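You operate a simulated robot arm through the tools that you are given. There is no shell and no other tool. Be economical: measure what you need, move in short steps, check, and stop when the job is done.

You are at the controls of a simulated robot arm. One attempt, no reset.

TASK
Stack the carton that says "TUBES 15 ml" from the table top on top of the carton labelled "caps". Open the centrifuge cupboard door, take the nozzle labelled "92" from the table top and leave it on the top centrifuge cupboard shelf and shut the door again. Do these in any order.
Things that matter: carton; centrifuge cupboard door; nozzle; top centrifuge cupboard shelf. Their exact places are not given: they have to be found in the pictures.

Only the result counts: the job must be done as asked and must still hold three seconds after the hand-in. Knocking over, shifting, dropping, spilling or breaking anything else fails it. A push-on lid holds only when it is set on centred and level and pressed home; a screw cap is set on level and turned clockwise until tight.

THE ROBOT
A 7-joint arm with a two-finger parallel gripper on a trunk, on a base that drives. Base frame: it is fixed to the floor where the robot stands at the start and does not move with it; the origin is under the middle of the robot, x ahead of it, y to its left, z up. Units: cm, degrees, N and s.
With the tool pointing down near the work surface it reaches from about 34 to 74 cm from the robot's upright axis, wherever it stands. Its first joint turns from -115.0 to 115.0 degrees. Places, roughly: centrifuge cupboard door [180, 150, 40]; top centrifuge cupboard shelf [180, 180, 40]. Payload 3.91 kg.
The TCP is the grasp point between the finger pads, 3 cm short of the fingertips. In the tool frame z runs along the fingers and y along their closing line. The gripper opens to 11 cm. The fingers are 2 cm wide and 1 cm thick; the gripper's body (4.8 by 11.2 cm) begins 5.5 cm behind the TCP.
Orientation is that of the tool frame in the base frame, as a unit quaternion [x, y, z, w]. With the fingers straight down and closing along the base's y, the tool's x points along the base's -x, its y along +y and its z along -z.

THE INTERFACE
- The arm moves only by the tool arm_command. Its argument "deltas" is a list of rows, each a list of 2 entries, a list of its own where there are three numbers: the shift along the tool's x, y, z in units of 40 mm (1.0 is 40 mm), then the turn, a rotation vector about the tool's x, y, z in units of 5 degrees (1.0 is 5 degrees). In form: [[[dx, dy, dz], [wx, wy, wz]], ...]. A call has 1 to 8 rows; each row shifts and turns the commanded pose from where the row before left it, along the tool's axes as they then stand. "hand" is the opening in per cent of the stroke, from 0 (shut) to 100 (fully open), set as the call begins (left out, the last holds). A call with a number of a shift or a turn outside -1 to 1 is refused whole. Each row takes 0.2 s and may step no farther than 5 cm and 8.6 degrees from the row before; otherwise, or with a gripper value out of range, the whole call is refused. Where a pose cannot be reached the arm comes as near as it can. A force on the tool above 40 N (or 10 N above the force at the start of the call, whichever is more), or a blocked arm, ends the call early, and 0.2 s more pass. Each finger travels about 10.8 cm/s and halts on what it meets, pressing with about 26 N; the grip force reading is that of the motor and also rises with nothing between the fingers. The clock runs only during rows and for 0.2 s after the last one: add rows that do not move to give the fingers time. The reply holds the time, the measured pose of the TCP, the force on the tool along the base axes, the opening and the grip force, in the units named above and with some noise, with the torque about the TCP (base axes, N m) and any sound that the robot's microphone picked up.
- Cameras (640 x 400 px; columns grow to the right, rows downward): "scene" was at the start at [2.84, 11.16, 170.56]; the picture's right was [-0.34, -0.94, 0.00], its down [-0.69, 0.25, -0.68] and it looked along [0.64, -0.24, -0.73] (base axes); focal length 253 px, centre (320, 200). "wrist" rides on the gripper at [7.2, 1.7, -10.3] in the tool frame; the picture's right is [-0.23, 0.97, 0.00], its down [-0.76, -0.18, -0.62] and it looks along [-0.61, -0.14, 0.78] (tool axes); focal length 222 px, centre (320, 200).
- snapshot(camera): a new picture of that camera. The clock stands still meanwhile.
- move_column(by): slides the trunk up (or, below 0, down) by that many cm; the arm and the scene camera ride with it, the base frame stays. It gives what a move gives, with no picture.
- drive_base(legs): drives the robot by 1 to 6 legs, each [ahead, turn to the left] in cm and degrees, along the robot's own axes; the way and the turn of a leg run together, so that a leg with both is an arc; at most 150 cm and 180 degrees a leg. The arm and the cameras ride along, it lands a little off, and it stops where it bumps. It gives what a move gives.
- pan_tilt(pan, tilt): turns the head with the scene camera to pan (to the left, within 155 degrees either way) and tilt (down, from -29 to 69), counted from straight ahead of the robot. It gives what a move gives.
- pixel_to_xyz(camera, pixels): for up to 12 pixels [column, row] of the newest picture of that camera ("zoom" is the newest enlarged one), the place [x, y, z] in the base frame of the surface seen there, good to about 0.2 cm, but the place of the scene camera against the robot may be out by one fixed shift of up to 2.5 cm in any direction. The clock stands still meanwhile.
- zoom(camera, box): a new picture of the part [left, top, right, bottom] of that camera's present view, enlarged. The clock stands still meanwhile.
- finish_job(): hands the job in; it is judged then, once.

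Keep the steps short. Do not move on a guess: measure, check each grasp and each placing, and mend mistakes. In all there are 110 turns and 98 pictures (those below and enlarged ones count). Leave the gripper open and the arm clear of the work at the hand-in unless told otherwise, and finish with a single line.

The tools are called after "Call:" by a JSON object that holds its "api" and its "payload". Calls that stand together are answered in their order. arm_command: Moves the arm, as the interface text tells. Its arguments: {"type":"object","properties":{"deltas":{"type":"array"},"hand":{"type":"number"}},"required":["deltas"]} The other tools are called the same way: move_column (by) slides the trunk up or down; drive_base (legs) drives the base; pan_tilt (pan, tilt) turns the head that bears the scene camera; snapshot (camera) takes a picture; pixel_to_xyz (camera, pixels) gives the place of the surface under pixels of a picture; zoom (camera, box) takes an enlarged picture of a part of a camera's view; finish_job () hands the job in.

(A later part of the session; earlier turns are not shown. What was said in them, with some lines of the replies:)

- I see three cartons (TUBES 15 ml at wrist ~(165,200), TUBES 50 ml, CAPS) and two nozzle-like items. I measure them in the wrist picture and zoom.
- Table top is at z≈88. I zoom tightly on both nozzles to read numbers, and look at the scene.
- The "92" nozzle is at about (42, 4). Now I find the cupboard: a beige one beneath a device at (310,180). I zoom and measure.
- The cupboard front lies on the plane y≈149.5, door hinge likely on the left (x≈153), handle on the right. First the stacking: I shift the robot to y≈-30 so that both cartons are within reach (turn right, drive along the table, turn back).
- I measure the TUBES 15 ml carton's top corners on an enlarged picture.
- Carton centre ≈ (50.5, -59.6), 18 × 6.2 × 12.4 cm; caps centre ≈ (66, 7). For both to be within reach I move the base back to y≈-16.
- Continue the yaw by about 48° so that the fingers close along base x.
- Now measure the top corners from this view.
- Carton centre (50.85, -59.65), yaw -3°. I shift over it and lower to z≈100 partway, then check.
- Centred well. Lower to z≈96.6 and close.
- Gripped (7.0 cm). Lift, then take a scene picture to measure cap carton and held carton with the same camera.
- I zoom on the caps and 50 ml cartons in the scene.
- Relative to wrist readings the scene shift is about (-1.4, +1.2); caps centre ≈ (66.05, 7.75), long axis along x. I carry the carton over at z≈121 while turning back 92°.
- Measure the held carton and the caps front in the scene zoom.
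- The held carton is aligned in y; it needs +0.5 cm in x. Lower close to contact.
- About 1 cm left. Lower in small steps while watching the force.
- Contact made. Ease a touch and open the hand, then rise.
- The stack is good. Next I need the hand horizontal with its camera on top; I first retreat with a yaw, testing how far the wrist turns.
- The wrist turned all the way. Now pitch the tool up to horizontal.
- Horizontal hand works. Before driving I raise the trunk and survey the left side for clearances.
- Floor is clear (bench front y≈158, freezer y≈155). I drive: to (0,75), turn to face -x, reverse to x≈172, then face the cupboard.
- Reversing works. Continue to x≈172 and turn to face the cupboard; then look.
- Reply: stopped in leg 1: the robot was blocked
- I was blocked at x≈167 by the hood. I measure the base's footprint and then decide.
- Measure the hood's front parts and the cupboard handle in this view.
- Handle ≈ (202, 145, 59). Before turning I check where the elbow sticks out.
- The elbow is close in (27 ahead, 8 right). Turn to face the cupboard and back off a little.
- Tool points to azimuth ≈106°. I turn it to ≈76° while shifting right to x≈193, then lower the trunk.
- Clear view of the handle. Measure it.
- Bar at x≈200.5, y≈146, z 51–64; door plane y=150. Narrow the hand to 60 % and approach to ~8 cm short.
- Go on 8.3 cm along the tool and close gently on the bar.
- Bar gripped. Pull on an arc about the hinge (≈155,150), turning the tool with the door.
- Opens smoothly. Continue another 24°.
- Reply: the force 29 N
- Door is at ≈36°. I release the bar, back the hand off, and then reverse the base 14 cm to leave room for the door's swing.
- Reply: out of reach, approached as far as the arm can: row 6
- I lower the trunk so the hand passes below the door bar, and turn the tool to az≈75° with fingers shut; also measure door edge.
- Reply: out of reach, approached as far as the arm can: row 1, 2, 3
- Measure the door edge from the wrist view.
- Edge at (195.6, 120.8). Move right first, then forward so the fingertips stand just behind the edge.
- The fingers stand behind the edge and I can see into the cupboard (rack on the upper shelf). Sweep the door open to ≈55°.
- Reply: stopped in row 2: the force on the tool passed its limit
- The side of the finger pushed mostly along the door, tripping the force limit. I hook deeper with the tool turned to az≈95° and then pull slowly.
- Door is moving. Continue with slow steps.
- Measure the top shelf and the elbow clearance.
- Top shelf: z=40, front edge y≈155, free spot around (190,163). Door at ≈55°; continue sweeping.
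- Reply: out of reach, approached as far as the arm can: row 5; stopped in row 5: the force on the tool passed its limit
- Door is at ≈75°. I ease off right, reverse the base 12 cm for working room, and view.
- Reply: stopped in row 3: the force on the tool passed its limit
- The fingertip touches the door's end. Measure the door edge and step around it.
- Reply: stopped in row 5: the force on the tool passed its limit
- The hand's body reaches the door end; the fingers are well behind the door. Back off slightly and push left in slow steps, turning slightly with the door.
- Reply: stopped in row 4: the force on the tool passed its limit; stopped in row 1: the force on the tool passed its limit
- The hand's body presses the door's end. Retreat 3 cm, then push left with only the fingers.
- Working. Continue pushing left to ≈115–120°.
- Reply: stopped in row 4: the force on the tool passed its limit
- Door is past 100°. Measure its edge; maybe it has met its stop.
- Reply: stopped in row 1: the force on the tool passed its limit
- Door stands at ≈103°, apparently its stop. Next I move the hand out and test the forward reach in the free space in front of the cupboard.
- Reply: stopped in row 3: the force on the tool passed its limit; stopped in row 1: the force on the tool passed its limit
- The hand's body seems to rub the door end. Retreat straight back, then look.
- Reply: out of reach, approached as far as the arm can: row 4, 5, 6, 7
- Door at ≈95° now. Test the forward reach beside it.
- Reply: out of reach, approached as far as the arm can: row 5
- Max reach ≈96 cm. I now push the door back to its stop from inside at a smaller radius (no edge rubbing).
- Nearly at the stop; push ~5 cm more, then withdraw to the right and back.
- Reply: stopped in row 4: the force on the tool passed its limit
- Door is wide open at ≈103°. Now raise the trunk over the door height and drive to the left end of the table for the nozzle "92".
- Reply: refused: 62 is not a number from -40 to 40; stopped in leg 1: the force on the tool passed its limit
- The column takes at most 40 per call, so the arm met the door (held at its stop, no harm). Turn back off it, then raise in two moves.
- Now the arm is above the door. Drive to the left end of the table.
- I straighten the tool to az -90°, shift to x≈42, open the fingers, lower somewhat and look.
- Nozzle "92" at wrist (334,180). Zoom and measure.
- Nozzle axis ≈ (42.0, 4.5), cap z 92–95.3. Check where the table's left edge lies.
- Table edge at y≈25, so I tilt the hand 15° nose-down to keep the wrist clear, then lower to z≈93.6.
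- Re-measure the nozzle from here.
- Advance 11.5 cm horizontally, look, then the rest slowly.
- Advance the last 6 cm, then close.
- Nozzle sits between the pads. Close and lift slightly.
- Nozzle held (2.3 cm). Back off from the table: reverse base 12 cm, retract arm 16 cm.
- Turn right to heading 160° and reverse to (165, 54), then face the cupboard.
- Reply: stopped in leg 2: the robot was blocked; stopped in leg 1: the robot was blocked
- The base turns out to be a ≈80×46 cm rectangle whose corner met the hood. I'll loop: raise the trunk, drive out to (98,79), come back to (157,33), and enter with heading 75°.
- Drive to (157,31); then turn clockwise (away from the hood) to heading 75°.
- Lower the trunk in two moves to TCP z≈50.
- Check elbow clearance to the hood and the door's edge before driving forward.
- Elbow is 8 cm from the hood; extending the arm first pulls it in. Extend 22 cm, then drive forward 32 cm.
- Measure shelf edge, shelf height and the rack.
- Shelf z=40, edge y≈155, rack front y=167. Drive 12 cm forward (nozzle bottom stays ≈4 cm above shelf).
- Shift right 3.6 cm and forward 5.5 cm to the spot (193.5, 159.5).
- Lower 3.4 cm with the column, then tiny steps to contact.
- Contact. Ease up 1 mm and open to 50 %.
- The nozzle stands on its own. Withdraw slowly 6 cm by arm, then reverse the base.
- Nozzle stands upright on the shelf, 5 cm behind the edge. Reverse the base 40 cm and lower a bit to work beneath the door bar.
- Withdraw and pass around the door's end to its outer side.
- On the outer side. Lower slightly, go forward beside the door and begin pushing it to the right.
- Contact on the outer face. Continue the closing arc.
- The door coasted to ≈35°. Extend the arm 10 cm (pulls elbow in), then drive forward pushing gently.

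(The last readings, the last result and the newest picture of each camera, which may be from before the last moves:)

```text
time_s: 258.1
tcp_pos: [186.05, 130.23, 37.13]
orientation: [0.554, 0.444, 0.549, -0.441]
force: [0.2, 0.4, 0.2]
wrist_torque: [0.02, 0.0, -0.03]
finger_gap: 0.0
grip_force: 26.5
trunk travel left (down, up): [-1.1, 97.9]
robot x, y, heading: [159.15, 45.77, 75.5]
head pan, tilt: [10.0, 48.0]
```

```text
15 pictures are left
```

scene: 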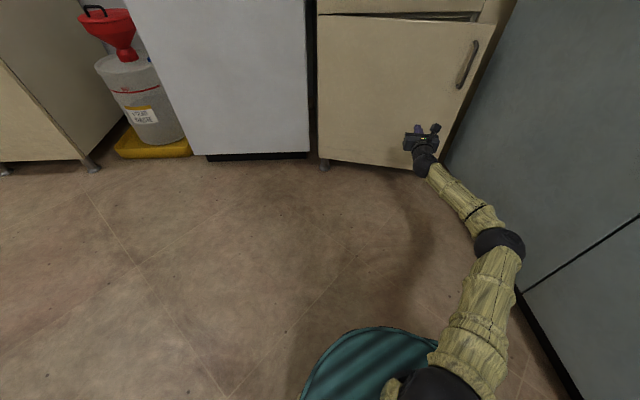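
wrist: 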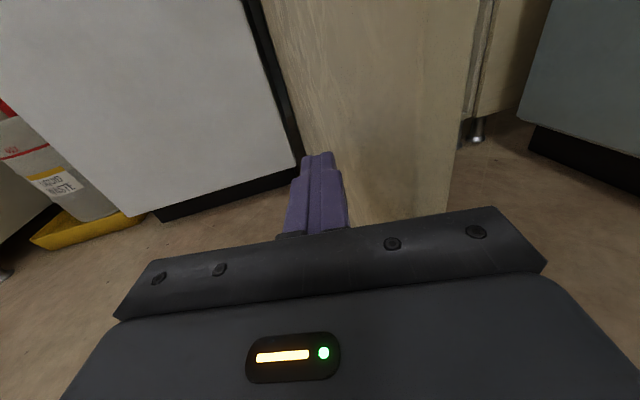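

Nearly shut. Drive 12 cm more and then push home by arm.

Call:
{"api": "drive_base", "payload": {"legs": [[12, 0]]}}

Call:
{"api": "arm_command", "payload": {"deltas": [[[0, 0, 0.25], [0, 0, 0]], [[0, 0, 0.25], [0, 0, 0]], [[0, 0, 0.25], [0, 0, 0]], [[0, 0, 0.25], [0, 0, 0]], [[0, 0, 0.2], [0, 0, 0]], [[0, 0, 0.2], [0, 0, 0]], [[0, 0, 0.2], [0, 0, 0]], [[0, 0, 0], [0, 0, 0]]]}}

Call:
{"api": "snapshot", "payload": {"camera": "scene"}}

Call:
{"api": "snapshot", "payload": {"camera": "wrist"}}

```text
time_s: 259.4
tcp_pos: [189.1, 141.91, 37.18]
orientation: [0.556, 0.443, 0.549, -0.439]
force: [-0.6, 0.2, -0.5]
wrist_torque: [0.0, 0.03, 0.01]
finger_gap: 0.0
grip_force: 26.0
trunk travel left (down, up): [-1.1, 97.9]
robot x, y, heading: [162.56, 57.43, 75.5]
head pan, tilt: [10.0, 48.0]
```

```text
time_s: 260.8
tcp_pos: [190.44, 147.11, 37.18]
orientation: [0.554, 0.444, 0.548, -0.442]
force: [-3.7, -18.0, 1.7]
wrist_torque: [0.16, 0.01, 0.15]
finger_gap: 0.02
grip_force: 26.5
trunk travel left (down, up): [-1.1, 97.9]
robot x, y, heading: [162.7, 57.56, 75.8]
head pan, tilt: [10.0, 48.0]
stopped in row 7: the force on the tool passed its limit (the readings are from after the stop); the commanded pose is now the measured one
```

```text
14 pictures are left
```

scene: 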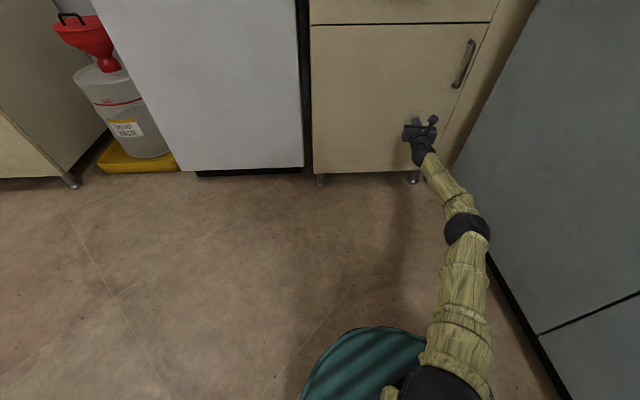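

```text
13 pictures are left
```

wrist: 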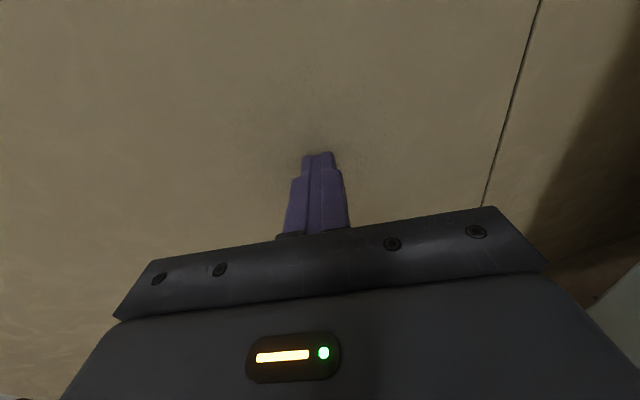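

Door is pressed shut (tip at y≈150). Retreat, open the hand and verify the door stays shut.

Call:
{"api": "arm_command", "payload": {"deltas": [[[0, 0, -0.3], [0, 0, 0]], [[0, 0, -0.5], [0, 0, 0]], [[0, 0, 0], [0, 0, 0]]]}}

Call:
{"api": "drive_base", "payload": {"legs": [[-22, 0]]}}

Call:
{"api": "arm_command", "payload": {"deltas": [[[0, 0, 0], [0, 0, 0]], [[0, 0, 0], [0, 0, 0]], [[0, 0, 0], [0, 0, 0]], [[0, 0, 0], [0, 0, 0]]], "hand": 90}}

Call:
{"api": "snapshot", "payload": {"camera": "wrist"}}

Call:
{"api": "pixel_to_xyz", "payload": {"camera": "wrist", "pixels": [[350, 60], [320, 60], [250, 60], [200, 80], [400, 60], [330, 120], [370, 100]]}}

```text
time_s: 261.6
tcp_pos: [189.58, 144.17, 37.01]
orientation: [0.554, 0.444, 0.549, -0.441]
force: [-0.2, 1.0, 0.6]
wrist_torque: [0.0, 0.01, 0.01]
finger_gap: 0.0
grip_force: 25.9
trunk travel left (down, up): [-1.1, 97.9]
robot x, y, heading: [162.48, 57.69, 75.9]
head pan, tilt: [10.0, 48.0]
```

```text
time_s: 263.3
tcp_pos: [184.06, 122.64, 37.2]
orientation: [0.554, 0.444, 0.549, -0.441]
force: [-0.3, 0.5, 0.0]
wrist_torque: [-0.01, 0.01, -0.01]
finger_gap: 0.01
grip_force: 26.2
trunk travel left (down, up): [-1.1, 97.9]
robot x, y, heading: [156.92, 35.35, 75.7]
head pan, tilt: [10.0, 48.0]
```

```text
time_s: 264.3
tcp_pos: [183.95, 122.69, 37.07]
orientation: [0.554, 0.443, 0.55, -0.441]
force: [0.1, -0.2, 0.8]
wrist_torque: [0.01, 0.0, -0.01]
finger_gap: 9.91
grip_force: 0.0
trunk travel left (down, up): [-1.1, 97.9]
robot x, y, heading: [157.07, 36.49, 75.6]
head pan, tilt: [10.0, 48.0]
```

```text
12 pictures are left
```

wrist: 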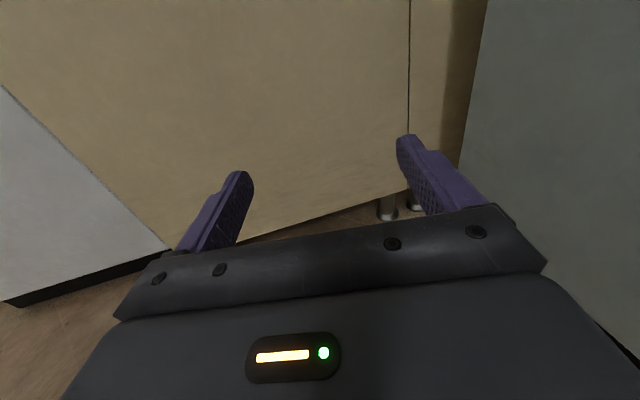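

```text
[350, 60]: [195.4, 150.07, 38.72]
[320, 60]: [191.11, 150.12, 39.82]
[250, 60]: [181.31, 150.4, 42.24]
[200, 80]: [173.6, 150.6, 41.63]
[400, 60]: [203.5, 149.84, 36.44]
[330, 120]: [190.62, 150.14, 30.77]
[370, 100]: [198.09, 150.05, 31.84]
```

The door plane reads exactly as before opening (y≈150), and the stack was seen intact after the last work at the table. The hand is open and clear, so I hand in.

Call:
{"api": "finish_job", "payload": {}}

```text
The job is handed in.
```

The "TUBES 15 ml" carton is on top of the "caps" carton, nozzle "92" stands upright on the top centrifuge cupboard shelf, and the cupboard door is shut.
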